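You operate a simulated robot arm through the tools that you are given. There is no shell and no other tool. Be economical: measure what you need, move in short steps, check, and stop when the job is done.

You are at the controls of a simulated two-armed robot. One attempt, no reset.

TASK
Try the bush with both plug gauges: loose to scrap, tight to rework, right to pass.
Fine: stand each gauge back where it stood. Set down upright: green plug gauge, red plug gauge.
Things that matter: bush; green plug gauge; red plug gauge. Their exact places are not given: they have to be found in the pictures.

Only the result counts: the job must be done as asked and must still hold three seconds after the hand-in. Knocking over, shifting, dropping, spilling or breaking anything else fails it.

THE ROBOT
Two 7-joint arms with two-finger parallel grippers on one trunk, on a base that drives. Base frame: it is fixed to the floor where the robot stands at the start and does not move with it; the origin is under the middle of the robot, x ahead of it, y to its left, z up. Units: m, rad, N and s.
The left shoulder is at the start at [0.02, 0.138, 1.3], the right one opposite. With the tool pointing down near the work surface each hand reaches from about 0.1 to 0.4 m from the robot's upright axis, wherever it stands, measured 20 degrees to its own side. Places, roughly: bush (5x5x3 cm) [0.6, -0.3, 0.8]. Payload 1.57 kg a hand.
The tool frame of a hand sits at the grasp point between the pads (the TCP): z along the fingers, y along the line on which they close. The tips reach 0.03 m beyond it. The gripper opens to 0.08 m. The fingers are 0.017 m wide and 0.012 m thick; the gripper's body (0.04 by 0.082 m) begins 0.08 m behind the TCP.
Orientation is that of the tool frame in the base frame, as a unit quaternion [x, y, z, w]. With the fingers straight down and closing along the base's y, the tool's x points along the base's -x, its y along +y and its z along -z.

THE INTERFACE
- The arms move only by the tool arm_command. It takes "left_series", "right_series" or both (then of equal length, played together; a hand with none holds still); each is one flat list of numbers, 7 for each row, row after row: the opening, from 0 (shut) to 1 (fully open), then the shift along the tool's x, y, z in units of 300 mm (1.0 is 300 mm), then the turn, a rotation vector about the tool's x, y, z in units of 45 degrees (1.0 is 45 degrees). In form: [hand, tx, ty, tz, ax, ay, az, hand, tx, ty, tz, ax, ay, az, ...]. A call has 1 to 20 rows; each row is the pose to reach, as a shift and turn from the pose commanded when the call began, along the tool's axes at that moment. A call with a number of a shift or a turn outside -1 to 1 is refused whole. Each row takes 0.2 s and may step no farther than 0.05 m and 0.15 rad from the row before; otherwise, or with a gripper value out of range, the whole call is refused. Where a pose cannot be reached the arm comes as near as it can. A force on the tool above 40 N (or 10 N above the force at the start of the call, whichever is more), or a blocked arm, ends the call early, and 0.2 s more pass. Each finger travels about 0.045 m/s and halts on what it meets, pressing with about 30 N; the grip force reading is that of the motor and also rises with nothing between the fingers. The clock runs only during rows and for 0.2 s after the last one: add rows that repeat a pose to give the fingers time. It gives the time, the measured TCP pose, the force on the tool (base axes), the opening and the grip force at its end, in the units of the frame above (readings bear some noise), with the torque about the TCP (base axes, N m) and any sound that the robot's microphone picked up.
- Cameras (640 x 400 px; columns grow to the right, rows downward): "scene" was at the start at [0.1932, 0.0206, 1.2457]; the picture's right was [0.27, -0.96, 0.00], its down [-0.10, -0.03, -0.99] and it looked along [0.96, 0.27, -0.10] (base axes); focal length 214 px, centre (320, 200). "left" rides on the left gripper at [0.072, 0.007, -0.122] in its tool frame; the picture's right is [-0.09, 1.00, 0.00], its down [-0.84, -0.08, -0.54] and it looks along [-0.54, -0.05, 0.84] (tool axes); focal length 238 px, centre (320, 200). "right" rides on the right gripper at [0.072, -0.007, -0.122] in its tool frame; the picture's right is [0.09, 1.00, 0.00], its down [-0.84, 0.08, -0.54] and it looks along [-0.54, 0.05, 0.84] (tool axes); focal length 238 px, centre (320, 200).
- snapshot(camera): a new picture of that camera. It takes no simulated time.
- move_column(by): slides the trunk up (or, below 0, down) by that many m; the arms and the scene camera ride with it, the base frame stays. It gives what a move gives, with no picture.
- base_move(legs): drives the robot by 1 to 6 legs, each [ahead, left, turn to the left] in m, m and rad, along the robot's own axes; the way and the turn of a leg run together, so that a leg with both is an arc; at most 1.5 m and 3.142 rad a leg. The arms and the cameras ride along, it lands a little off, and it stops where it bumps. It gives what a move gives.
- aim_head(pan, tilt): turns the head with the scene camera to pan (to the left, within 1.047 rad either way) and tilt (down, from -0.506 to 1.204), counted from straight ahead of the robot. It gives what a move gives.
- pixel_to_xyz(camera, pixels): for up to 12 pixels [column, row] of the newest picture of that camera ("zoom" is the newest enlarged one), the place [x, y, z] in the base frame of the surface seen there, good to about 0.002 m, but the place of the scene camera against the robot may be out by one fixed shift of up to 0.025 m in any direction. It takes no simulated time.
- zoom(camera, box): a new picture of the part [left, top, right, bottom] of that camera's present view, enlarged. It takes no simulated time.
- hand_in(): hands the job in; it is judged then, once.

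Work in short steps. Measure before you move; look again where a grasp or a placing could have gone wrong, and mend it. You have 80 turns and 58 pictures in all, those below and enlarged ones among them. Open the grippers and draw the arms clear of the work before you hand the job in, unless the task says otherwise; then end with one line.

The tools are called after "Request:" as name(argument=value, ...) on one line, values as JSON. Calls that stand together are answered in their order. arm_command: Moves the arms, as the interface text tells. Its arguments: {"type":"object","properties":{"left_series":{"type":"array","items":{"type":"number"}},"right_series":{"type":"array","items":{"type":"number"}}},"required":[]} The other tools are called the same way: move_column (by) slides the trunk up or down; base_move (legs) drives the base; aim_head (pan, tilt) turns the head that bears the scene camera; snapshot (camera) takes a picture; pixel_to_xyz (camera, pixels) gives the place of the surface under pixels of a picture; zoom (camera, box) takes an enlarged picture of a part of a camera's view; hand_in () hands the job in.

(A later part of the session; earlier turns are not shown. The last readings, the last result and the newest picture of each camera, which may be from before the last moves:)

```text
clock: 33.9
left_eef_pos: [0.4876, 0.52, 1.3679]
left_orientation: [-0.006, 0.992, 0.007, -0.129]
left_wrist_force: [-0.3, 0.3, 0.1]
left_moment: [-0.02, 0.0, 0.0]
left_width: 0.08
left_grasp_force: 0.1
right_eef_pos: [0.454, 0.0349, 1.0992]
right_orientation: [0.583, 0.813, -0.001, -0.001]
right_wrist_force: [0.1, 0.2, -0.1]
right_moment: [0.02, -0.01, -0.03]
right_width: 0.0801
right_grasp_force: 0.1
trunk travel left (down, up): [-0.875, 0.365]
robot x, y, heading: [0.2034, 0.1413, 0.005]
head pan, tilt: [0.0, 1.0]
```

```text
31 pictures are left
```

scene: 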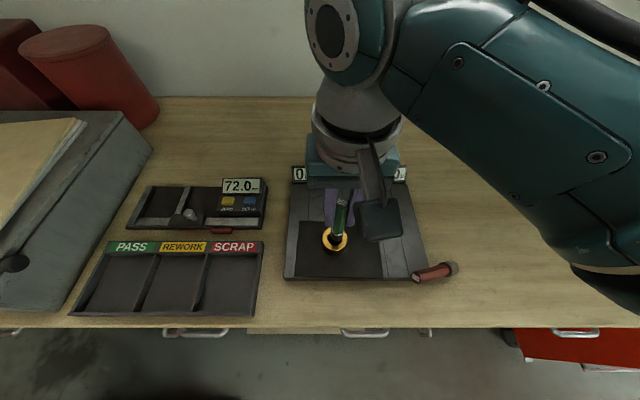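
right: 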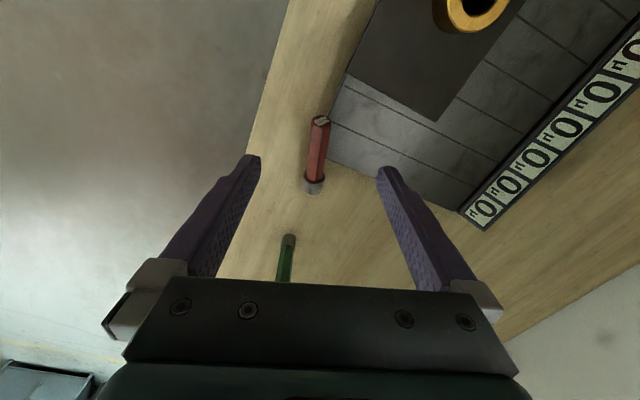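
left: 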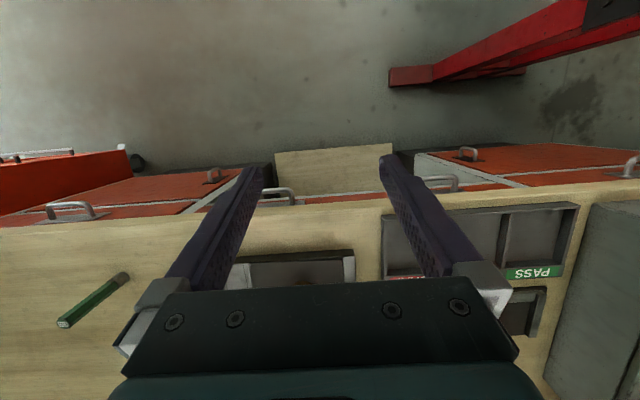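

The red handle lies nearly aligned in the view from (321,120) to (312,190). Zoom and measure for fine grasp.

Request:
zoom(camera="right", box=[256, 105, 384, 205])

Request:
pixel_to_xyz(camera="right", pixels=[[320, 119], [319, 128], [318, 138], [317, 150], [315, 165], [309, 150], [324, 150], [314, 183], [340, 140], [335, 110], [420, 160]])

```text
4.00 times, centred on (320, 155) of right
```

zoom: 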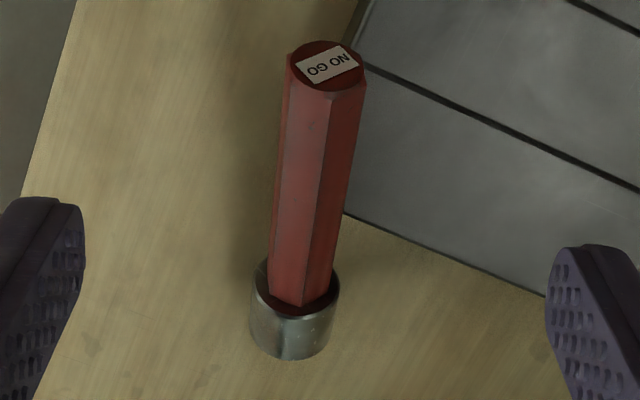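

```text
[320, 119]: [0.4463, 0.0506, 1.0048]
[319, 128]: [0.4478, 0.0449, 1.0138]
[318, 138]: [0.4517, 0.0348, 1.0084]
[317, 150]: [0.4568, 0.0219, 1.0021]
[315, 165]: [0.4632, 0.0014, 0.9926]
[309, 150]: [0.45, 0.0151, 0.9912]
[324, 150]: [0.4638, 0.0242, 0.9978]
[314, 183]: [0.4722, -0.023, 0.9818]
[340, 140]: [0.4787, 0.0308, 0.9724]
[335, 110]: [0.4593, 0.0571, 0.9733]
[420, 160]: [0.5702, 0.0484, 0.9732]
```

Handle axis: elevation ≈25°, centre offset −2 mm in tool y. Lower to TCP z≈1.011 (tips clear of the block at 0.973) and close.

Request:
arm_command(right_series=[1, 0, -0.008, 0.1, 0, 0, 0, 1, 0, -0.008, 0.2, 0, 0, 0.01, 1, 0, -0.008, 0.26, 0, 0, 0.02, 1, 0, -0.008, 0.294, 0, 0, 0.02, 0.7, 0, -0.008, 0.294, 0, 0, 0.02, 0.5, 0, -0.008, 0.294, 0, 0, 0.02, 0.3, 0, -0.008, 0.294, 0, 0, 0.02, 0, 0, -0.008, 0.294, 0, 0, 0.02, 0, 0, -0.008, 0.294, 0, 0, 0.02, 0, 0, -0.008, 0.294, 0, 0, 0.02])

Request:
snapshot(camera="right")

```text
clock: 36.1
left_eef_pos: [0.4873, 0.5197, 1.3673]
left_orientation: [-0.005, 0.991, 0.007, -0.13]
left_wrist_force: [0.1, 0.0, 0.5]
left_moment: [0.0, -0.03, 0.02]
left_width: 0.0797
left_grasp_force: 0.1
right_eef_pos: [0.452, 0.0346, 1.0134]
right_orientation: [0.589, 0.808, 0.0, -0.001]
right_wrist_force: [-0.1, -0.4, 0.6]
right_moment: [-0.05, -0.01, 0.0]
right_width: 0.0163
right_grasp_force: 30.0
trunk travel left (down, up): [-0.875, 0.365]
robot x, y, heading: [0.1993, 0.1458, 0.004]
head pan, tilt: [0.0, 1.0]
```

```text
29 pictures are left
```

right: 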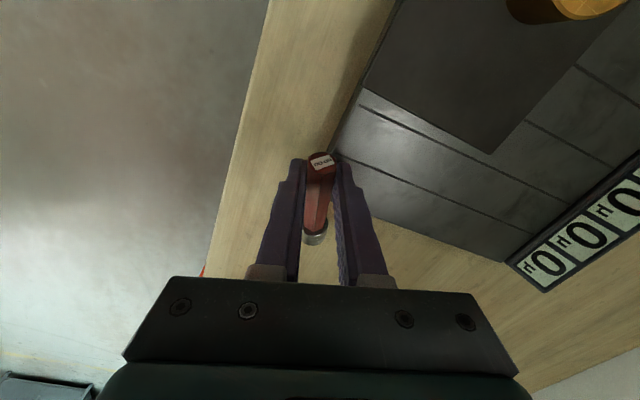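

Gripped (16 mm). Lift 0.165 m, then tilt 45° about the closing axis to bring the gauge toward upright.

Request:
arm_command(right_series=[0, 0, 0, -0.1, 0, 0, 0, 0, 0, 0, -0.25, 0, 0, 0, 0, 0, 0, -0.4, 0, 0, 0, 0, 0, 0, -0.55, 0, 0, 0, 0, 0, 0, -0.55, 0, 0.17, 0, 0, 0, 0, -0.55, 0, 0.34, 0, 0, 0, 0, -0.55, 0, 0.51, 0, 0, 0, 0, -0.55, 0, 0.68, 0, 0, 0, 0, -0.55, 0, 0.85, 0, 0, 0, 0, -0.55, 0, 1.0, 0, 0, 0, 0, -0.55, 0, 1.0, 0])

Request:
snapshot(camera="right")

Request:
snapshot(camera="scene")

```text
clock: 37.3
left_eef_pos: [0.4866, 0.5208, 1.367]
left_orientation: [-0.005, 0.992, 0.007, -0.13]
left_wrist_force: [0.1, 0.4, -0.3]
left_moment: [-0.03, -0.01, 0.0]
left_width: 0.0802
left_grasp_force: 0.1
right_eef_pos: [0.451, -0.012, 1.1246]
right_orientation: [0.585, 0.81, -0.024, -0.006]
right_wrist_force: [-0.1, -0.2, -1.4]
right_moment: [0.06, 0.04, 0.05]
right_width: 0.0165
right_grasp_force: 29.4
right hand out of reach, approached as far as the arm can: row 4, 5, 6
trunk travel left (down, up): [-0.875, 0.365]
robot x, y, heading: [0.2013, 0.1451, 0.006]
head pan, tilt: [0.0, 1.0]
stopped in row 6 (right hand): the arm was blocked; the commanded pose is now the measured one
```

```text
28 pictures are left
```

right: 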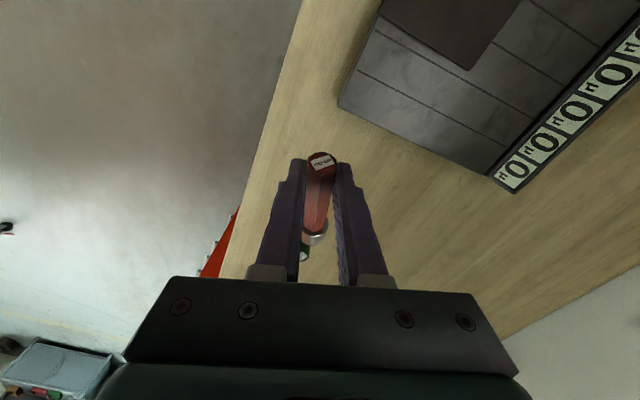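

```text
27 pictures are left
```

scene: 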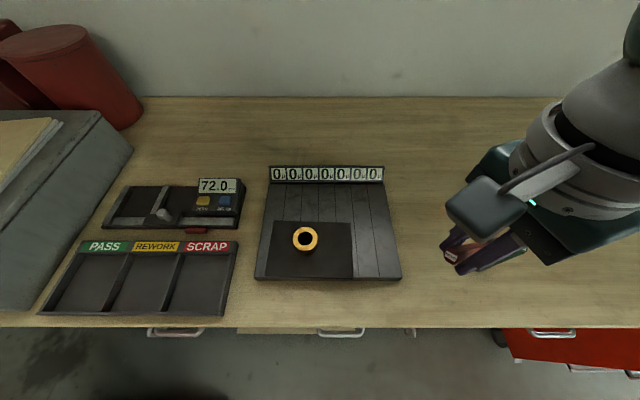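

Arm limit reached when high. Raise the trunk by 0.2 m to gain room, then continue the tilt.

Request:
move_column(by=0.2)

Request:
arm_command(right_series=[0, 0, 0, 0.08, 0, 0.17, 0, 0, 0, 0, 0.16, 0, 0.34, 0, 0, 0, 0, 0.24, 0, 0.51, 0, 0, 0, 0, 0.3, 0, 0.68, 0, 0, 0, 0, 0.3, 0, 0.85, 0, 0, 0, 0, 0.3, 0, 1.0, 0, 0, 0, 0, 0.3, 0, 1.0, 0])

```text
clock: 39.5
left_eef_pos: [0.4883, 0.5206, 1.5665]
left_orientation: [-0.005, 0.991, 0.007, -0.13]
left_wrist_force: [-0.5, 0.9, 0.7]
left_moment: [-0.03, 0.03, 0.0]
left_width: 0.0799
left_grasp_force: 0.1
right_eef_pos: [0.4509, -0.0111, 1.3235]
right_orientation: [0.585, 0.811, -0.025, -0.007]
right_wrist_force: [-1.1, -0.6, -0.9]
right_moment: [0.07, -0.02, 0.0]
right_width: 0.0162
right_grasp_force: 29.7
trunk travel left (down, up): [-1.075, 0.165]
robot x, y, heading: [0.1988, 0.1467, 0.004]
head pan, tilt: [0.0, 1.0]
```

```text
clock: 41.1
left_eef_pos: [0.4865, 0.5209, 1.5688]
left_orientation: [-0.005, 0.992, 0.008, -0.13]
left_wrist_force: [0.1, -0.2, 0.4]
left_moment: [-0.05, -0.02, 0.01]
left_width: 0.0798
left_grasp_force: 0.1
right_eef_pos: [0.4472, -0.0135, 1.2337]
right_orientation: [0.549, 0.746, 0.203, -0.318]
right_wrist_force: [0.1, 0.2, -1.5]
right_moment: [0.02, 0.02, -0.01]
right_width: 0.0162
right_grasp_force: 30.2
trunk travel left (down, up): [-1.075, 0.165]
robot x, y, heading: [0.2014, 0.1457, 0.002]
head pan, tilt: [0.0, 1.0]
```

Tilt now 44°. Finish the remaining 21° (with small roll correction) and drive right to a clear table spot near y≈-0.27.

Request:
arm_command(right_series=[0, 0, 0, 0, -0.009, 0.16, -0.018, 0, 0, 0, 0, -0.017, 0.32, -0.036, 0, 0, 0, 0, -0.0255, 0.467, -0.055, 0, 0, 0, 0, -0.0255, 0.467, -0.055])

Request:
base_move(legs=[[0.0, -0.26, 0.0]])

Request:
aim_head(pan=-0.3, tilt=1.0)

Request:
snapshot(camera="scene")

Request:
snapshot(camera="right")

```text
clock: 42.1
left_eef_pos: [0.488, 0.5201, 1.5684]
left_orientation: [-0.005, 0.992, 0.007, -0.129]
left_wrist_force: [0.1, 0.3, -0.4]
left_moment: [-0.01, 0.02, 0.01]
left_width: 0.0797
left_grasp_force: 0.0
right_eef_pos: [0.4171, -0.0125, 1.2545]
right_orientation: [0.489, 0.685, 0.314, -0.439]
right_wrist_force: [0.5, 0.1, -0.4]
right_moment: [0.0, 0.0, -0.03]
right_width: 0.0163
right_grasp_force: 29.9
right hand out of reach, approached as far as the arm can: row 2, 3, 4
trunk travel left (down, up): [-1.075, 0.165]
robot x, y, heading: [0.2023, 0.1459, 0.005]
head pan, tilt: [0.0, 1.0]
```

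```text
clock: 44.0
left_eef_pos: [0.4881, 0.258, 1.5674]
left_orientation: [-0.005, 0.992, 0.007, -0.129]
left_wrist_force: [0.4, 0.2, 0.6]
left_moment: [-0.01, 0.0, 0.01]
left_width: 0.0801
left_grasp_force: 0.0
right_eef_pos: [0.4169, -0.2748, 1.2541]
right_orientation: [0.491, 0.684, 0.315, -0.438]
right_wrist_force: [-0.2, -0.1, -1.7]
right_moment: [-0.03, -0.02, -0.01]
right_width: 0.0166
right_grasp_force: 30.3
trunk travel left (down, up): [-1.075, 0.165]
robot x, y, heading: [0.2033, -0.1183, -0.001]
head pan, tilt: [0.0, 1.0]
```

```text
clock: 44.8
left_eef_pos: [0.4876, 0.2584, 1.5678]
left_orientation: [-0.005, 0.992, 0.007, -0.129]
left_wrist_force: [-0.5, -0.6, 0.1]
left_moment: [0.0, 0.01, 0.02]
left_width: 0.0798
left_grasp_force: 0.0
right_eef_pos: [0.4171, -0.2755, 1.2561]
right_orientation: [0.49, 0.685, 0.314, -0.439]
right_wrist_force: [-0.3, 0.5, -1.0]
right_moment: [-0.02, 0.01, 0.01]
right_width: 0.0163
right_grasp_force: 29.9
trunk travel left (down, up): [-1.075, 0.165]
robot x, y, heading: [0.2058, -0.1181, 0.004]
head pan, tilt: [-0.3, 1.0]
```

```text
26 pictures are left
```

scene: 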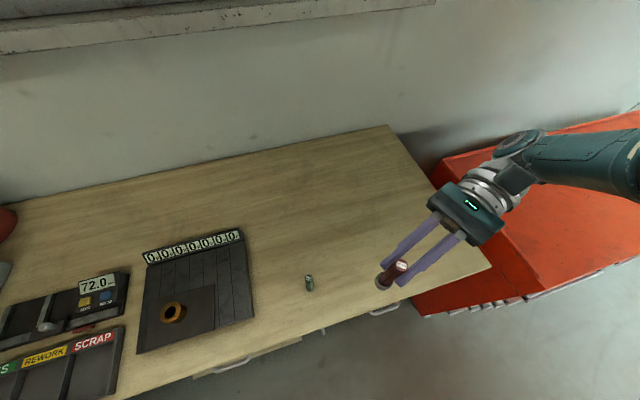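

```text
25 pictures are left
```

right: 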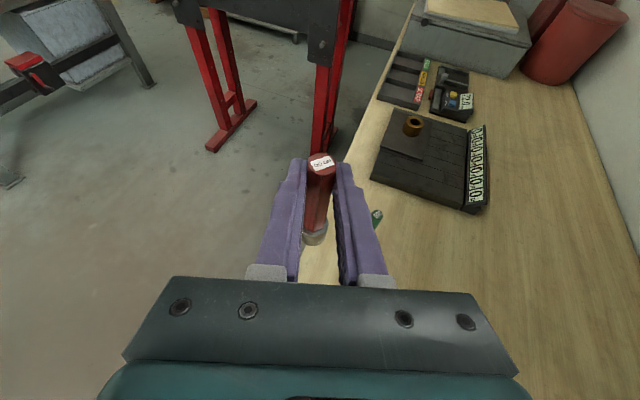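

Gauge is now computed vertical in hand. Drive ahead 4 cm to be well on the table, then lower with the column by 0.19 m.

Request:
base_move(legs=[[0.04, 0.0, 0.0]])

Request:
move_column(by=-0.19)

Request:
snapshot(camera="scene")

Request:
zoom(camera="right", box=[240, 120, 400, 260])

```text
clock: 45.6
left_eef_pos: [0.5294, 0.2569, 1.5667]
left_orientation: [-0.005, 0.991, 0.007, -0.13]
left_wrist_force: [0.3, -0.2, -0.5]
left_moment: [0.03, -0.03, -0.02]
left_width: 0.0802
left_grasp_force: 0.0
right_eef_pos: [0.4581, -0.2741, 1.2545]
right_orientation: [0.49, 0.685, 0.313, -0.439]
right_wrist_force: [0.0, -0.6, -1.8]
right_moment: [-0.05, 0.0, 0.01]
right_width: 0.0163
right_grasp_force: 30.2
trunk travel left (down, up): [-1.075, 0.165]
robot x, y, heading: [0.2451, -0.1129, 0.004]
head pan, tilt: [-0.3, 1.0]
```

```text
clock: 47.7
left_eef_pos: [0.5281, 0.2583, 1.3784]
left_orientation: [-0.005, 0.992, 0.008, -0.129]
left_wrist_force: [0.0, 0.1, 0.8]
left_moment: [-0.01, 0.0, 0.04]
left_width: 0.08
left_grasp_force: 0.0
right_eef_pos: [0.4584, -0.2759, 1.0648]
right_orientation: [0.489, 0.685, 0.313, -0.439]
right_wrist_force: [0.0, 0.6, -1.9]
right_moment: [-0.02, -0.02, 0.03]
right_width: 0.0163
right_grasp_force: 30.3
trunk travel left (down, up): [-0.885, 0.355]
robot x, y, heading: [0.2438, -0.117, 0.002]
head pan, tilt: [-0.3, 1.0]
```

```text
24 pictures are left
```

scene: 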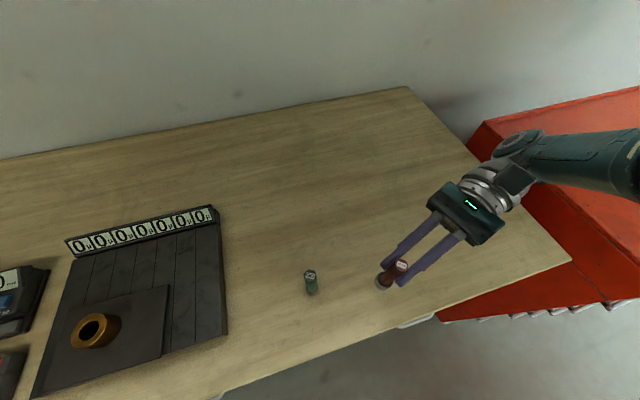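

```text
2.86 times, centred on (320, 190) of right
```

zoom: 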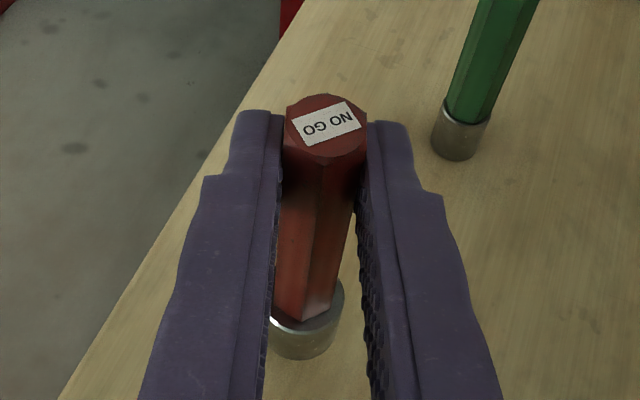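

Verify verticality and remaining gap from points along the red handle and plug.

Request:
pixel_to_xyz(camera="zoom", pixels=[[325, 125], [320, 180], [314, 240], [307, 305], [300, 335], [300, 352], [290, 230], [340, 230], [300, 385], [465, 150], [490, 80]])

```text
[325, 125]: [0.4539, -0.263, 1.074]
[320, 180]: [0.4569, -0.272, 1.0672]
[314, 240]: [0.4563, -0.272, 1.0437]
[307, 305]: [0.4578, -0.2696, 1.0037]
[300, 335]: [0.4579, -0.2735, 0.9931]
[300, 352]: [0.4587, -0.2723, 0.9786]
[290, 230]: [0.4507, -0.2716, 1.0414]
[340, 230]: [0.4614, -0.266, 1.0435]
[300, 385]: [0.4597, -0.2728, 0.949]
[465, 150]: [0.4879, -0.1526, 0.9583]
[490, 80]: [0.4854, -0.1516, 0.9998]
```

Nearly vertical (~2°); gap ≈20 mm. Lower the column by 18 mm then a bit more while watching force.

Request:
move_column(by=-0.018)

Request:
move_column(by=-0.003)

```text
clock: 48.4
left_eef_pos: [0.5284, 0.2585, 1.3596]
left_orientation: [-0.005, 0.992, 0.006, -0.128]
left_wrist_force: [0.2, -0.7, -0.4]
left_moment: [0.03, 0.0, 0.01]
left_width: 0.0802
left_grasp_force: 0.1
right_eef_pos: [0.457, -0.2743, 1.0451]
right_orientation: [0.49, 0.685, 0.313, -0.439]
right_wrist_force: [0.5, 1.2, -1.1]
right_moment: [-0.04, -0.01, 0.0]
right_width: 0.0163
right_grasp_force: 29.8
trunk travel left (down, up): [-0.867, 0.373]
robot x, y, heading: [0.2414, -0.1165, -0.003]
head pan, tilt: [-0.3, 1.0]
```

```text
clock: 48.9
left_eef_pos: [0.5288, 0.2575, 1.3555]
left_orientation: [-0.005, 0.992, 0.007, -0.129]
left_wrist_force: [0.3, 0.4, 0.1]
left_moment: [0.0, 0.05, 0.04]
left_width: 0.0802
left_grasp_force: 0.1
right_eef_pos: [0.458, -0.274, 1.0448]
right_orientation: [0.49, 0.685, 0.314, -0.439]
right_wrist_force: [-0.8, 0.3, 3.9]
right_moment: [-0.01, 0.07, -0.01]
right_width: 0.0162
right_grasp_force: 30.1
trunk travel left (down, up): [-0.864, 0.376]
robot x, y, heading: [0.2448, -0.118, -0.0]
head pan, tilt: [-0.3, 1.0]
```

Contact begins (3.9 N). One more millimetre to seat it flat, then open slowly.

Request:
move_column(by=-0.0015)

Request:
zoom(camera="right", box=[240, 120, 400, 260])

Request:
pixel_to_xyz(camera="zoom", pixels=[[325, 125], [320, 180], [314, 240], [307, 305], [300, 335], [300, 352]])

```text
clock: 49.4
left_eef_pos: [0.5292, 0.2578, 1.3551]
left_orientation: [-0.005, 0.992, 0.007, -0.128]
left_wrist_force: [0.8, -0.5, 0.0]
left_moment: [0.0, 0.01, -0.01]
left_width: 0.08
left_grasp_force: 0.1
right_eef_pos: [0.4595, -0.2736, 1.0431]
right_orientation: [0.489, 0.684, 0.315, -0.439]
right_wrist_force: [-2.3, -0.2, 19.8]
right_moment: [0.08, 0.21, 0.02]
right_width: 0.0165
right_grasp_force: 29.9
trunk travel left (down, up): [-0.863, 0.377]
robot x, y, heading: [0.243, -0.1127, 0.006]
head pan, tilt: [-0.3, 1.0]
```

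```text
2.86 times, centred on (320, 190) of right
```

zoom: 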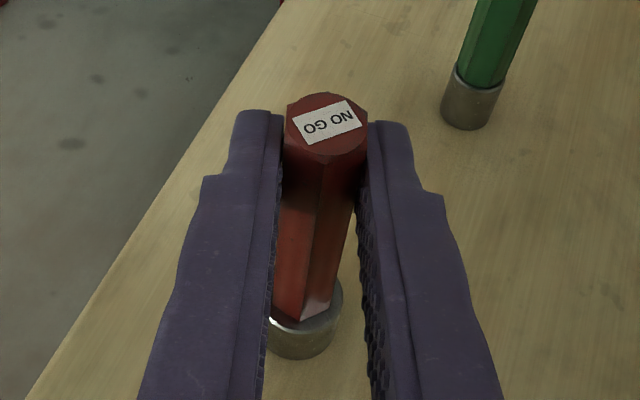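

```text
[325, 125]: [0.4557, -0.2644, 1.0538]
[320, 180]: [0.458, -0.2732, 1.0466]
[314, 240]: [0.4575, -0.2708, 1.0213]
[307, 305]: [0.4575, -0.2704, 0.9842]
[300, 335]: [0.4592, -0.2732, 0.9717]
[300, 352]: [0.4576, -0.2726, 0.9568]
```

Top at 1.0538 — it's standing seated. Open the fingers in place.

Request:
arm_command(right_series=[0.2, 0, 0, 0, 0, 0, 0, 0.3, 0, 0, 0, 0, 0, 0, 0.4, 0, 0, 0, 0, 0, 0, 0.6, 0, 0, 0, 0, 0, 0, 0.8, 0, 0, 0, 0, 0, 0, 1, 0, 0, 0, 0, 0, 0, 1, 0, 0, 0, 0, 0, 0, 1, 0, 0, 0, 0, 0, 0])

Request:
snapshot(camera="right")

```text
clock: 51.2
left_eef_pos: [0.5286, 0.2573, 1.3551]
left_orientation: [-0.005, 0.992, 0.007, -0.129]
left_wrist_force: [-0.4, -0.3, -0.6]
left_moment: [0.0, -0.02, 0.01]
left_width: 0.0799
left_grasp_force: 0.1
right_eef_pos: [0.4575, -0.2738, 1.0409]
right_orientation: [0.49, 0.685, 0.313, -0.439]
right_wrist_force: [0.2, 0.2, 0.5]
right_moment: [0.02, 0.02, -0.01]
right_width: 0.0798
right_grasp_force: 0.0
trunk travel left (down, up): [-0.863, 0.377]
robot x, y, heading: [0.2431, -0.1176, -0.001]
head pan, tilt: [-0.3, 1.0]
```

```text
21 pictures are left
```

right: 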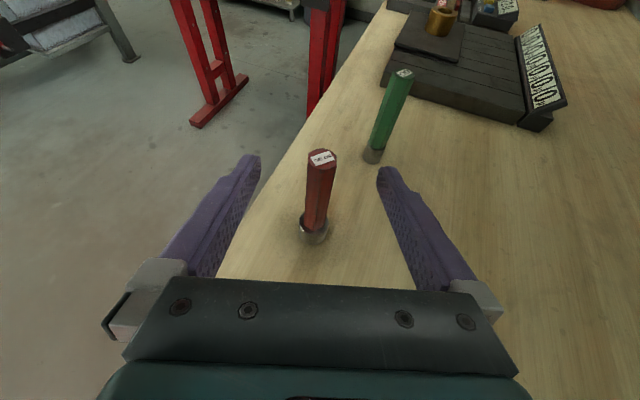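

Red stands freely. Raise the column 0.2 m to clear it, then rotate the tool back to vertical/no-yaw in two halves.

Request:
move_column(by=0.2)

Request:
arm_command(right_series=[1, 0, 0, 0, 0.074, -0.104, -0.116, 1, 0, 0, 0, 0.149, -0.209, -0.233, 1, 0, 0, 0, 0.223, -0.313, -0.35, 1, 0, 0, 0, 0.298, -0.418, -0.466, 1, 0, 0, 0, 0.372, -0.522, -0.583, 1, 0, 0, 0, 0.447, -0.627, -0.699, 1, 0, 0, 0, 0.447, -0.627, -0.699])

```text
clock: 53.4
left_eef_pos: [0.527, 0.2597, 1.5546]
left_orientation: [-0.005, 0.992, 0.007, -0.128]
left_wrist_force: [-1.3, -0.3, -0.2]
left_moment: [-0.02, 0.0, 0.0]
left_width: 0.0799
left_grasp_force: 0.1
right_eef_pos: [0.4578, -0.2738, 1.2405]
right_orientation: [0.49, 0.685, 0.314, -0.439]
right_wrist_force: [0.0, -0.8, -0.2]
right_moment: [0.0, -0.01, -0.02]
right_width: 0.0798
right_grasp_force: 0.1
trunk travel left (down, up): [-1.063, 0.178]
robot x, y, heading: [0.2419, -0.1144, 0.006]
head pan, tilt: [-0.3, 1.0]
```

```text
clock: 55.0
left_eef_pos: [0.5283, 0.2576, 1.5545]
left_orientation: [-0.006, 0.992, 0.007, -0.129]
left_wrist_force: [0.7, 1.6, -0.2]
left_moment: [-0.03, -0.01, 0.02]
left_width: 0.0801
left_grasp_force: 0.0
right_eef_pos: [0.4583, -0.2745, 1.2411]
right_orientation: [0.267, 0.918, 0.172, -0.239]
right_wrist_force: [-0.6, -0.3, 0.7]
right_moment: [-0.03, 0.0, 0.0]
right_width: 0.0799
right_grasp_force: 0.1
trunk travel left (down, up): [-1.063, 0.178]
robot x, y, heading: [0.2393, -0.1139, 0.004]
head pan, tilt: [-0.3, 1.0]
```

Second half of the rotation, then a look.

Request:
arm_command(right_series=[1, 0, 0, 0, 0.074, -0.104, -0.116, 1, 0, 0, 0, 0.149, -0.209, -0.233, 1, 0, 0, 0, 0.223, -0.313, -0.35, 1, 0, 0, 0, 0.298, -0.418, -0.466, 1, 0, 0, 0, 0.372, -0.522, -0.583, 1, 0, 0, 0, 0.45, -0.626, -0.7, 1, 0, 0, 0, 0.45, -0.626, -0.7])

Request:
snapshot(camera="right")

```text
clock: 56.6
left_eef_pos: [0.5287, 0.258, 1.5552]
left_orientation: [-0.005, 0.992, 0.008, -0.129]
left_wrist_force: [0.1, 0.1, 1.1]
left_moment: [0.03, 0.03, 0.01]
left_width: 0.08
left_grasp_force: 0.0
right_eef_pos: [0.4585, -0.2733, 1.2426]
right_orientation: [-0.001, 1.0, -0.003, 0.001]
right_wrist_force: [-0.4, -0.1, -0.3]
right_moment: [-0.02, 0.01, 0.03]
right_width: 0.0801
right_grasp_force: 0.1
trunk travel left (down, up): [-1.063, 0.178]
robot x, y, heading: [0.2438, -0.115, 0.003]
head pan, tilt: [-0.3, 1.0]
```

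```text
20 pictures are left
```

right: 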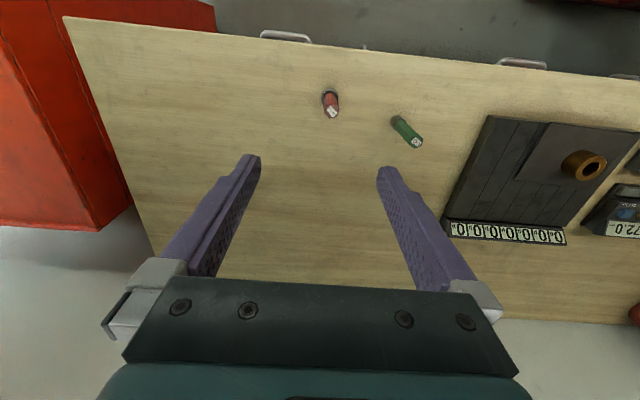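

Measure red top (332,110), sides, and green top.

Request:
zoom(camera="right", box=[300, 70, 444, 160])

Request:
pixel_to_xyz(camera="right", pixels=[[332, 109], [332, 111], [331, 103], [416, 142], [417, 144], [330, 130]])

```text
4.44 times, centred on (372, 115) of right
```

zoom: 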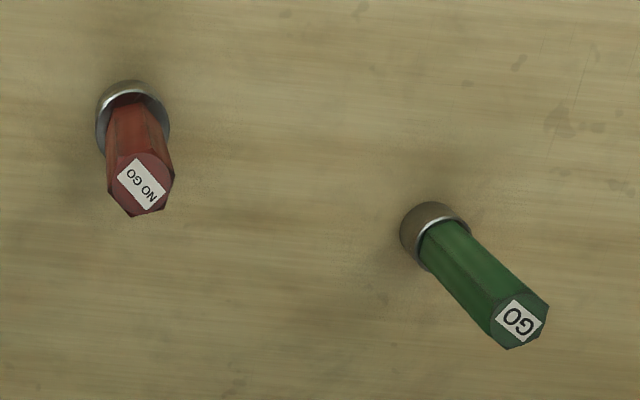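

```text
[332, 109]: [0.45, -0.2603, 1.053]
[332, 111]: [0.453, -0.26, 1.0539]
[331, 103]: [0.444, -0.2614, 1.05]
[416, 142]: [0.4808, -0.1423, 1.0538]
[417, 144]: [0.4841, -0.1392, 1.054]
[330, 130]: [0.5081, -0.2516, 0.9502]
```

Align over red (0.4545,-0.2607) with an 11° yaw to meet the hex flats, then lower with the column by 0.213 m.

Request:
arm_command(right_series=[1, 0.013, 0.042, 0, 0, 0, 0.13, 1, 0.013, 0.042, 0, 0, 0, 0.25, 1, 0.013, 0.042, 0, 0, 0, 0.25])

Request:
move_column(by=-0.14)

Request:
snapshot(camera="right")

Request:
pixel_to_xyz(camera="right", pixels=[[320, 160], [320, 170], [320, 180], [320, 150], [310, 165], [330, 165]])

```text
clock: 57.4
left_eef_pos: [0.5291, 0.2584, 1.5555]
left_orientation: [-0.005, 0.992, 0.008, -0.13]
left_wrist_force: [0.7, 0.4, 0.3]
left_moment: [0.02, 0.0, 0.0]
left_width: 0.0803
left_grasp_force: 0.1
right_eef_pos: [0.4544, -0.2617, 1.2408]
right_orientation: [0.097, 0.995, -0.001, -0.001]
right_wrist_force: [-0.7, 0.1, 0.0]
right_moment: [0.01, 0.0, 0.0]
right_width: 0.0798
right_grasp_force: 0.0
trunk travel left (down, up): [-1.063, 0.178]
robot x, y, heading: [0.2412, -0.1154, 0.003]
head pan, tilt: [-0.3, 1.0]
```

```text
clock: 59.0
left_eef_pos: [0.5273, 0.258, 1.4138]
left_orientation: [-0.006, 0.992, 0.007, -0.129]
left_wrist_force: [-0.2, -0.5, 0.4]
left_moment: [0.01, 0.04, 0.02]
left_width: 0.0801
left_grasp_force: 0.1
right_eef_pos: [0.4547, -0.2619, 1.1019]
right_orientation: [0.098, 0.995, -0.001, -0.001]
right_wrist_force: [0.8, 0.3, 1.0]
right_moment: [-0.03, -0.01, -0.01]
right_width: 0.0801
right_grasp_force: 0.1
trunk travel left (down, up): [-0.923, 0.318]
robot x, y, heading: [0.2427, -0.1184, 0.001]
head pan, tilt: [-0.3, 1.0]
```

```text
18 pictures are left
```

right: 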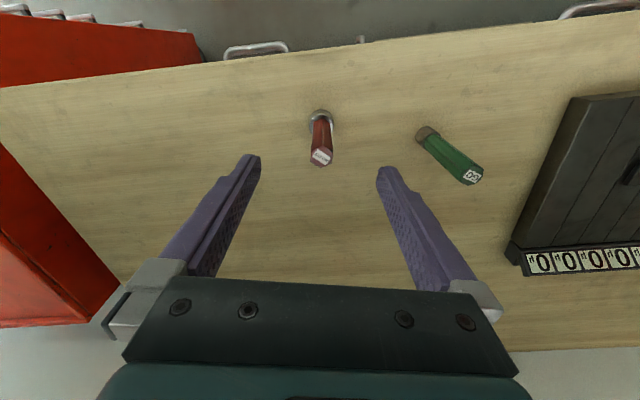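

```text
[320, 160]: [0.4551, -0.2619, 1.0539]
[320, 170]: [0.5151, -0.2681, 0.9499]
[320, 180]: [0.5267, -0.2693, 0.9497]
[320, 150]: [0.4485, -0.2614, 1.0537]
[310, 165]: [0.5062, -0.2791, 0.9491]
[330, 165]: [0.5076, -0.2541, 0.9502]
```

Well centred. Lower 73.5 mm and close on the red handle.

Request:
move_column(by=-0.0735)

Request:
arm_command(right_series=[0.7, 0, 0, 0, 0, 0, 0, 0.5, 0, 0, 0, 0, 0, 0, 0.3, 0, 0, 0, 0, 0, 0, 0.1, 0, 0, 0, 0, 0, 0, 0, 0, 0, 0, 0, 0, 0, 0, 0, 0, 0, 0, 0, 0, 0, 0, 0, 0, 0, 0, 0])

```text
clock: 60.1
left_eef_pos: [0.5295, 0.2582, 1.3411]
left_orientation: [-0.005, 0.992, 0.007, -0.129]
left_wrist_force: [-0.3, -0.8, 0.1]
left_moment: [0.0, 0.0, -0.01]
left_width: 0.0796
left_grasp_force: 0.1
right_eef_pos: [0.4556, -0.2633, 1.0288]
right_orientation: [0.097, 0.995, -0.001, 0.001]
right_wrist_force: [0.7, 0.0, 0.0]
right_moment: [0.02, -0.05, 0.02]
right_width: 0.08
right_grasp_force: 0.0
trunk travel left (down, up): [-0.849, 0.391]
robot x, y, heading: [0.2403, -0.1098, 0.0]
head pan, tilt: [-0.3, 1.0]
```

```text
clock: 61.7
left_eef_pos: [0.5272, 0.2581, 1.3408]
left_orientation: [-0.006, 0.992, 0.007, -0.129]
left_wrist_force: [-0.3, -0.3, 0.0]
left_moment: [-0.02, 0.01, -0.03]
left_width: 0.08
left_grasp_force: 0.2
right_eef_pos: [0.4541, -0.2619, 1.0287]
right_orientation: [0.098, 0.995, 0.0, 0.0]
right_wrist_force: [-1.0, 0.3, 0.8]
right_moment: [0.05, 0.0, -0.02]
right_width: 0.0165
right_grasp_force: 29.9
trunk travel left (down, up): [-0.849, 0.391]
robot x, y, heading: [0.241, -0.1178, 0.002]
head pan, tilt: [-0.3, 1.0]
```

Gripped. Raise column 0.15 m (gauge bottom then ≈1.10, clear of green), drive left 0.434 m.

Request:
move_column(by=0.15)

Request:
base_move(legs=[[0.0, 0.434, 0.0]])

Request:
arm_command(right_series=[0, -0.06, 0.012, 0, 0, 0, -0.08, 0, -0.12, 0.025, 0, 0, 0, -0.17, 0, -0.188, 0.038, 0, 0, 0, -0.25, 0, -0.188, 0.038, 0, 0, 0, -0.25])

Request:
snapshot(camera="right")

```text
clock: 63.5
left_eef_pos: [0.529, 0.2582, 1.4917]
left_orientation: [-0.004, 0.991, 0.007, -0.13]
left_wrist_force: [-0.9, -0.2, 0.3]
left_moment: [0.0, 0.0, -0.01]
left_width: 0.0799
left_grasp_force: 0.0
right_eef_pos: [0.4541, -0.2628, 1.178]
right_orientation: [0.098, 0.995, -0.001, 0.0]
right_wrist_force: [0.2, -1.0, -0.5]
right_moment: [0.01, -0.02, 0.03]
right_width: 0.0165
right_grasp_force: 29.8
trunk travel left (down, up): [-0.999, 0.241]
robot x, y, heading: [0.2388, -0.1151, 0.001]
head pan, tilt: [-0.3, 1.0]
```

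```text
clock: 66.1
left_eef_pos: [0.5238, 0.6866, 1.4914]
left_orientation: [-0.008, 0.992, 0.006, -0.129]
left_wrist_force: [0.2, -0.5, -0.3]
left_moment: [-0.01, -0.03, 0.01]
left_width: 0.0801
left_grasp_force: 0.1
right_eef_pos: [0.4532, 0.166, 1.1792]
right_orientation: [0.095, 0.995, -0.001, 0.0]
right_wrist_force: [-0.5, -0.2, -2.2]
right_moment: [-0.03, 0.03, 0.02]
right_width: 0.0167
right_grasp_force: 30.0
trunk travel left (down, up): [-0.999, 0.241]
robot x, y, heading: [0.24, 0.3107, 0.008]
head pan, tilt: [-0.3, 1.0]
```

```text
clock: 67.1
left_eef_pos: [0.5244, 0.6878, 1.4918]
left_orientation: [-0.008, 0.992, 0.006, -0.13]
left_wrist_force: [-0.1, 0.5, 0.3]
left_moment: [-0.01, 0.02, 0.0]
left_width: 0.0801
left_grasp_force: 0.1
right_eef_pos: [0.5117, 0.1664, 1.1788]
right_orientation: [-0.004, 1.0, 0.0, 0.0]
right_wrist_force: [-0.4, 0.9, -2.1]
right_moment: [0.03, -0.02, 0.0]
right_width: 0.0166
right_grasp_force: 29.6
trunk travel left (down, up): [-0.999, 0.241]
robot x, y, heading: [0.239, 0.3102, 0.007]
head pan, tilt: [-0.3, 1.0]
```

```text
17 pictures are left
```

right: 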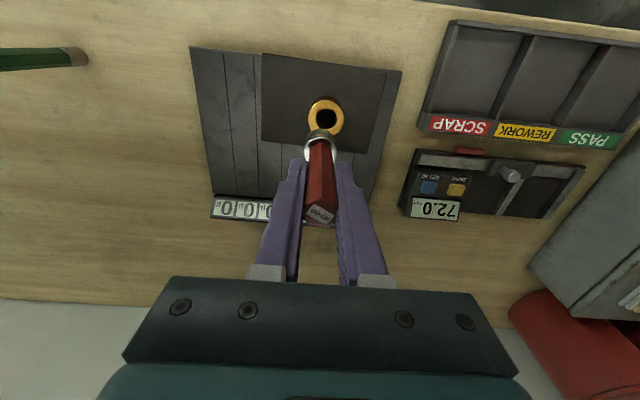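

Green still stands (plug at (85,57), leaning outward = upright). Re-measure bush hole and red plug before trying.

Request:
zoom(camera="right", box=[272, 80, 384, 160])

Request:
pixel_to_xyz(camera="zoom", pixels=[[220, 210], [400, 210], [315, 125], [375, 135], [250, 290], [392, 260], [270, 325], [330, 325], [260, 350], [280, 360], [330, 300], [365, 350]])

```text
5.00 times, centred on (328, 120) of right
```

zoom: 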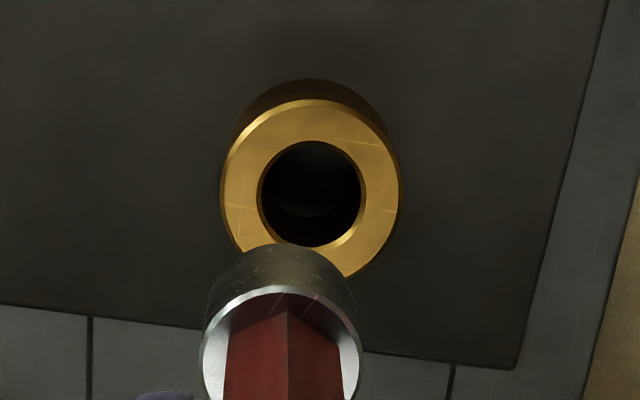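

```text
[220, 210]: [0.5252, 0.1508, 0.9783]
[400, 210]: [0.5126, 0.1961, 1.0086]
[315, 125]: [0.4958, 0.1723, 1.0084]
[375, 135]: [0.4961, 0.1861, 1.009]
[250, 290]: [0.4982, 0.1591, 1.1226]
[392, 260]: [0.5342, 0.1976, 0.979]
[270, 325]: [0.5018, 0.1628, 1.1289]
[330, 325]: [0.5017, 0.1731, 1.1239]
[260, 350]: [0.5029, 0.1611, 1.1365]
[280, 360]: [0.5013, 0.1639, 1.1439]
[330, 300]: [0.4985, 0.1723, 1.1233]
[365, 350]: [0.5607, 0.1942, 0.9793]
```

Red plug ≈24 mm, hole ≈22–23 mm. Shift +7 mm in y and lower to ~11 mm above the bush.

Request:
arm_command(right_series=[0, 0, 0.024, 0.05, 0, 0, 0, 0, 0, 0.024, 0.15, 0, 0, 0, 0, 0, 0.024, 0.263, 0, 0, 0, 0, 0, 0.024, 0.263, 0, 0, 0])

Request:
zoom(camera="right", box=[256, 100, 384, 180])

Request:
pixel_to_xyz(camera="zoom", pixels=[[230, 200], [430, 200], [320, 85], [380, 90], [280, 185], [320, 175], [360, 185], [440, 180], [225, 180]])

```text
clock: 68.1
left_eef_pos: [0.5234, 0.686, 1.4906]
left_orientation: [-0.009, 0.992, 0.007, -0.13]
left_wrist_force: [0.6, -0.3, -0.7]
left_moment: [0.01, -0.03, 0.02]
left_width: 0.0798
left_grasp_force: 0.0
right_eef_pos: [0.5129, 0.1751, 1.0996]
right_orientation: [-0.005, 1.0, -0.001, 0.0]
right_wrist_force: [0.1, 0.2, -0.9]
right_moment: [0.0, 0.01, 0.0]
right_width: 0.0167
right_grasp_force: 30.1
trunk travel left (down, up): [-0.999, 0.241]
robot x, y, heading: [0.2432, 0.3158, 0.01]
head pan, tilt: [-0.3, 1.0]
```

```text
5.00 times, centred on (320, 140) of right
```

zoom: 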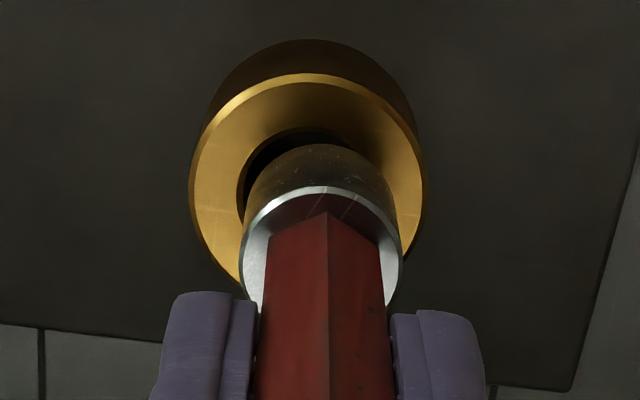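

```text
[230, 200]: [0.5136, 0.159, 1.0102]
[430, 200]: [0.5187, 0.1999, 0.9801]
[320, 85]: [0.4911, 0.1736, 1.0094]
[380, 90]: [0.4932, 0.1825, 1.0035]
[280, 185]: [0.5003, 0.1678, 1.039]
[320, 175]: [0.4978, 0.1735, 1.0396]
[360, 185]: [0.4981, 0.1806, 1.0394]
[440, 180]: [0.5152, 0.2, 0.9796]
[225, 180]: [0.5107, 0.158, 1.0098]
```

Bush centre y≈0.1725, plug axis ≈0.175: shift −2.5 mm and descend slowly 15 mm watching force.

Request:
arm_command(right_series=[0, 0, -0.0083, 0, 0, 0, 0, 0, 0, -0.0083, 0.01, 0, 0, 0, 0, 0, -0.0083, 0.02, 0, 0, 0, 0, 0, -0.0083, 0.03, 0, 0, 0, 0, 0, -0.0083, 0.036, 0, 0, 0, 0, 0, -0.0083, 0.042, 0, 0, 0, 0, 0, -0.0083, 0.048, 0, 0, 0, 0, 0, -0.0083, 0.052, 0, 0, 0])

Request:
zoom(camera="right", box=[256, 100, 384, 180])

```text
clock: 69.9
left_eef_pos: [0.5247, 0.6859, 1.4916]
left_orientation: [-0.009, 0.992, 0.006, -0.129]
left_wrist_force: [0.5, -1.0, -0.1]
left_moment: [0.01, -0.01, 0.02]
left_width: 0.0801
left_grasp_force: 0.0
right_eef_pos: [0.5135, 0.1714, 1.0852]
right_orientation: [-0.005, 1.0, -0.001, 0.001]
right_wrist_force: [-1.8, 0.0, 19.2]
right_moment: [-0.25, 0.05, -0.02]
right_width: 0.0168
right_grasp_force: 29.8
trunk travel left (down, up): [-0.999, 0.241]
robot x, y, heading: [0.2387, 0.3107, 0.007]
head pan, tilt: [-0.3, 1.0]
```

```text
5.00 times, centred on (320, 140) of right
```

zoom: 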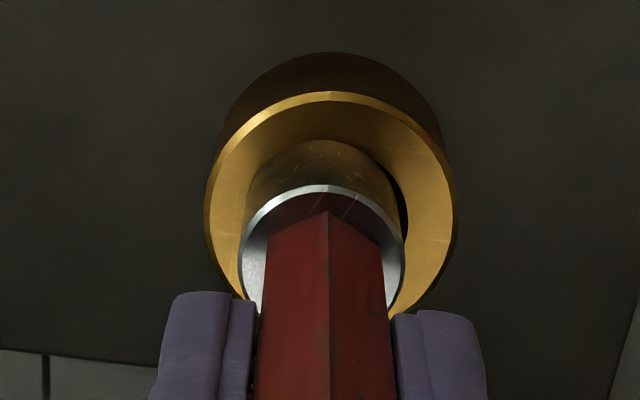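

Plug rests on the rim at 19 N, but slightly off to −y (hole visible on the right). Lift 4 mm, shift +1.7 mm in y, and retry for a fair trial.

Request:
arm_command(right_series=[0, 0, 0, -0.018, 0, 0, 0, 0, 0, 0.0057, -0.018, 0, 0, 0, 0, 0, 0.0057, -0.018, 0, 0, 0, 0, 0, 0.0057, -0.008, 0, 0, 0, 0, 0, 0.0057, -0.002, 0, 0, 0, 0, 0, 0.0057, 0.004, 0, 0, 0, 0, 0, 0.0057, 0.008, 0, 0, 0, 0, 0, 0.0057, 0.008, 0, 0, 0])

Request:
zoom(camera="right", box=[256, 100, 384, 180])

```text
clock: 71.7
left_eef_pos: [0.5243, 0.6871, 1.4916]
left_orientation: [-0.009, 0.992, 0.007, -0.129]
left_wrist_force: [-0.1, 0.5, 0.3]
left_moment: [0.0, 0.01, 0.0]
left_width: 0.0798
left_grasp_force: 0.0
right_eef_pos: [0.5128, 0.173, 1.0822]
right_orientation: [-0.004, 1.0, 0.0, 0.001]
right_wrist_force: [-1.9, 0.6, 19.7]
right_moment: [0.12, 0.15, -0.03]
right_width: 0.0166
right_grasp_force: 29.8
trunk travel left (down, up): [-0.999, 0.241]
robot x, y, heading: [0.2396, 0.3111, 0.008]
head pan, tilt: [-0.3, 1.0]
```

```text
5.00 times, centred on (320, 140) of right
```

zoom: 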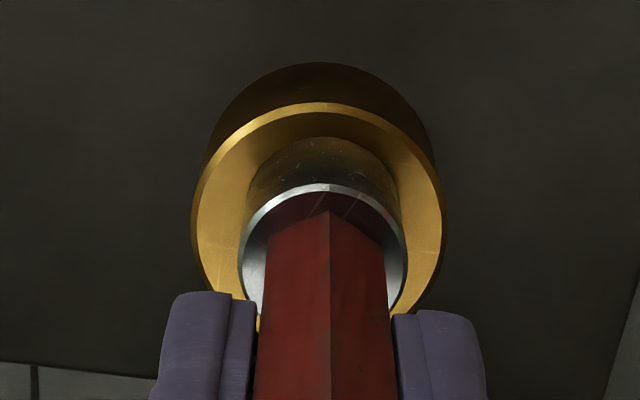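

Measure heights: plug side, rim, and bush top, to see whether the plug has entered.

Request:
pixel_to_xyz(camera="zoom", pixels=[[325, 142], [325, 160], [325, 180], [325, 188], [330, 250], [325, 120], [220, 220], [425, 220], [240, 150], [400, 140]])

Request:
snapshot(camera="right")

```text
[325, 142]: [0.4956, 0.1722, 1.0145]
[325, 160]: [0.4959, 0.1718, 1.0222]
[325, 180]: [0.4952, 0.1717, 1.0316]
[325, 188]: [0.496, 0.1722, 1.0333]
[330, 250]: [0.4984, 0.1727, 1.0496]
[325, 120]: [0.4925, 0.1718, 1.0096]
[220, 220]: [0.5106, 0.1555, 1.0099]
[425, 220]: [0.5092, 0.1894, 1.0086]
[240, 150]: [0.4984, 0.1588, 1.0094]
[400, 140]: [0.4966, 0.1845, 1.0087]
```

```text
12 pictures are left
```

right: 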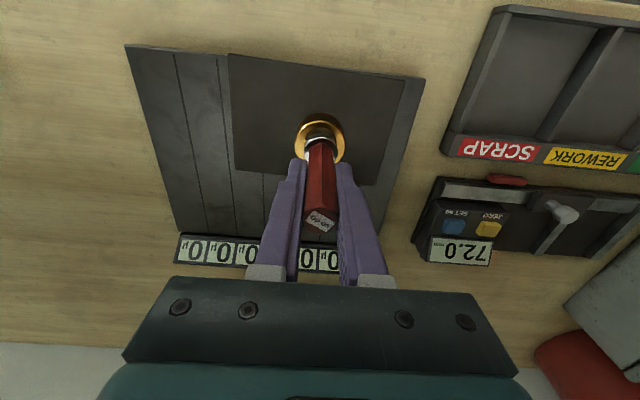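

Plug bottom still sits at bush top (1.009): not entering, but x is ~2 mm off. One more centred try: lift, shift +2 mm x, −1.2 mm y, press again.

Request:
arm_command(right_series=[0, 0, 0, -0.014, 0, 0, 0, 0, -0.0067, -0.004, -0.014, 0, 0, 0, 0, -0.0067, -0.004, -0.014, 0, 0, 0, 0, -0.0067, -0.004, -0.006, 0, 0, 0, 0, -0.0067, -0.004, 0, 0, 0, 0, 0, -0.0067, -0.004, 0.005, 0, 0, 0, 0, -0.0067, -0.004, 0.009, 0, 0, 0, 0, -0.0067, -0.004, 0.009, 0, 0, 0])

Request:
zoom(camera="right", box=[256, 100, 384, 180])

Request:
pixel_to_xyz(camera="zoom", pixels=[[325, 145], [325, 160], [325, 180], [325, 190], [330, 250], [325, 115], [220, 220], [425, 220]])

```text
clock: 73.5
left_eef_pos: [0.5246, 0.6857, 1.4908]
left_orientation: [-0.008, 0.992, 0.007, -0.129]
left_wrist_force: [0.6, 0.2, 0.3]
left_moment: [-0.02, 0.0, -0.01]
left_width: 0.0802
left_grasp_force: 0.1
right_eef_pos: [0.5152, 0.1713, 1.08]
right_orientation: [-0.004, 1.0, 0.0, 0.002]
right_wrist_force: [-0.7, 1.4, 19.8]
right_moment: [-0.11, 0.09, -0.06]
right_width: 0.0165
right_grasp_force: 29.8
trunk travel left (down, up): [-0.999, 0.241]
robot x, y, heading: [0.2449, 0.316, 0.009]
head pan, tilt: [-0.3, 1.0]
```

```text
5.00 times, centred on (320, 140) of right
```

zoom: 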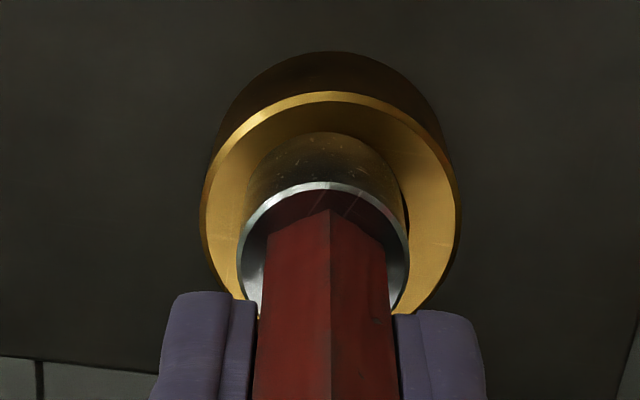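

```text
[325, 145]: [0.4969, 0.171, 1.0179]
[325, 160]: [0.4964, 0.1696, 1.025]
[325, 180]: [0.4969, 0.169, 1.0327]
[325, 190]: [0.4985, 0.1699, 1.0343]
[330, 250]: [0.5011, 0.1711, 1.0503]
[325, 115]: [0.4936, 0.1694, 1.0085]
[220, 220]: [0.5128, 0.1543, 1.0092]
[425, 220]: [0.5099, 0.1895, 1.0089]
```

Red rim stays at z≈1.033 with 20 N: NO-GO does not enter, GO does → the bush is right: PASS. Lift red clear and drive right 0.21 m to return it.

Request:
arm_command(right_series=[0, 0, 0, -0.05, 0, 0, 0, 0, 0, 0, -0.12, 0, 0, 0, 0, 0, 0, -0.24, 0, 0, 0, 0, 0, 0, -0.36, 0, 0, 0, 0, 0, 0, -0.36, 0, 0, 0])

Request:
base_move(legs=[[0.0, -0.21, 0.0]])

```text
clock: 74.7
left_eef_pos: [0.5235, 0.6865, 1.4915]
left_orientation: [-0.009, 0.992, 0.006, -0.129]
left_wrist_force: [0.0, -0.2, -0.4]
left_moment: [0.01, -0.04, 0.0]
left_width: 0.0798
left_grasp_force: 0.1
right_eef_pos: [0.5117, 0.1735, 1.185]
right_orientation: [-0.005, 1.0, -0.001, -0.001]
right_wrist_force: [-0.4, -0.9, -1.6]
right_moment: [0.01, -0.01, -0.04]
right_width: 0.0167
right_grasp_force: 29.9
trunk travel left (down, up): [-0.999, 0.241]
robot x, y, heading: [0.2416, 0.3091, 0.006]
head pan, tilt: [-0.3, 1.0]
```

```text
clock: 76.4
left_eef_pos: [0.5252, 0.4721, 1.4916]
left_orientation: [-0.008, 0.992, 0.006, -0.13]
left_wrist_force: [0.2, 0.0, 0.0]
left_moment: [-0.03, -0.01, -0.01]
left_width: 0.0802
left_grasp_force: 0.1
right_eef_pos: [0.5148, -0.0403, 1.1866]
right_orientation: [-0.004, 1.0, -0.001, 0.0]
right_wrist_force: [-0.2, -0.2, -0.7]
right_moment: [-0.01, -0.03, -0.02]
right_width: 0.017
right_grasp_force: 30.1
trunk travel left (down, up): [-0.999, 0.241]
robot x, y, heading: [0.2422, 0.0971, 0.009]
head pan, tilt: [-0.3, 1.0]
```

Move to x≈0.486 and lower to ~20 mm above the table, then look.

Request:
arm_command(right_series=[0, 0.045, 0, 0.1, 0, 0, 0, 0, 0.095, 0, 0.2, 0, 0, 0, 0, 0.095, 0, 0.3, 0, 0, 0, 0, 0.095, 0, 0.4, 0, 0, 0, 0, 0.095, 0, 0.485, 0, 0, 0, 0, 0.095, 0, 0.485, 0, 0, 0])

Request:
zoom(camera="right", box=[240, 100, 400, 240])

Request:
pixel_to_xyz(camera="zoom", pixels=[[320, 110], [320, 125], [320, 140], [325, 180], [326, 280], [320, 330], [290, 140], [355, 140], [280, 330], [360, 330]])

```text
clock: 77.8
left_eef_pos: [0.5252, 0.4728, 1.4909]
left_orientation: [-0.009, 0.991, 0.006, -0.13]
left_wrist_force: [0.2, 0.2, 0.0]
left_moment: [0.06, 0.0, 0.0]
left_width: 0.0799
left_grasp_force: 0.1
right_eef_pos: [0.4856, -0.0403, 1.0418]
right_orientation: [-0.005, 1.0, -0.001, 0.0]
right_wrist_force: [0.9, -0.1, -1.6]
right_moment: [-0.01, 0.01, 0.0]
right_width: 0.0166
right_grasp_force: 29.7
trunk travel left (down, up): [-0.999, 0.241]
robot x, y, heading: [0.2407, 0.0939, 0.006]
head pan, tilt: [-0.3, 1.0]
```

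```text
2.86 times, centred on (320, 170) of right
```

zoom: 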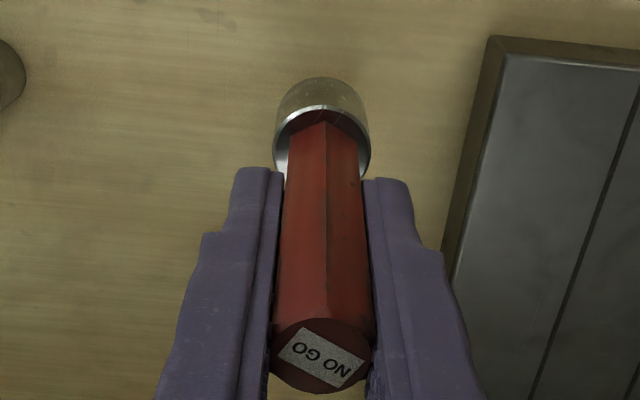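

```text
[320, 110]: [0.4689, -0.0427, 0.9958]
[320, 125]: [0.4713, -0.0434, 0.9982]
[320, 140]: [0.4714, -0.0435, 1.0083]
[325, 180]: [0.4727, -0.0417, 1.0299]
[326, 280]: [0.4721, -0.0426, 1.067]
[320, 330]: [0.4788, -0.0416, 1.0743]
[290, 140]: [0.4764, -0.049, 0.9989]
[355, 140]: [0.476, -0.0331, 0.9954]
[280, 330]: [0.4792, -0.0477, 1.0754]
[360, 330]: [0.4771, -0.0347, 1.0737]
```

Red axis is at (0.4815,-0.041), bottom ≈0.970; original was (0.4848,-0.0406). Shift +3.2 mm x and lower to contact (~21 mm).

Request:
arm_command(right_series=[0, -0.011, 0.001, 0.02, 0, 0, 0, 0, -0.011, 0.001, 0.04, 0, 0, 0, 0, -0.011, 0.001, 0.055, 0, 0, 0, 0, -0.011, 0.001, 0.065, 0, 0, 0, 0, -0.011, 0.001, 0.07, 0, 0, 0, 0, -0.011, 0.001, 0.0725, 0, 0, 0])

```text
clock: 79.2
left_eef_pos: [0.5256, 0.4731, 1.4913]
left_orientation: [-0.009, 0.992, 0.007, -0.128]
left_wrist_force: [-0.1, 0.3, -0.1]
left_moment: [0.03, 0.04, 0.0]
left_width: 0.0799
left_grasp_force: 0.0
right_eef_pos: [0.4896, -0.0409, 1.0196]
right_orientation: [-0.005, 1.0, -0.001, 0.0]
right_wrist_force: [-5.3, 1.7, 18.8]
right_moment: [0.04, 0.23, 0.01]
right_width: 0.0169
right_grasp_force: 29.9
trunk travel left (down, up): [-0.999, 0.241]
robot x, y, heading: [0.2418, 0.0977, 0.006]
head pan, tilt: [-0.3, 1.0]
```

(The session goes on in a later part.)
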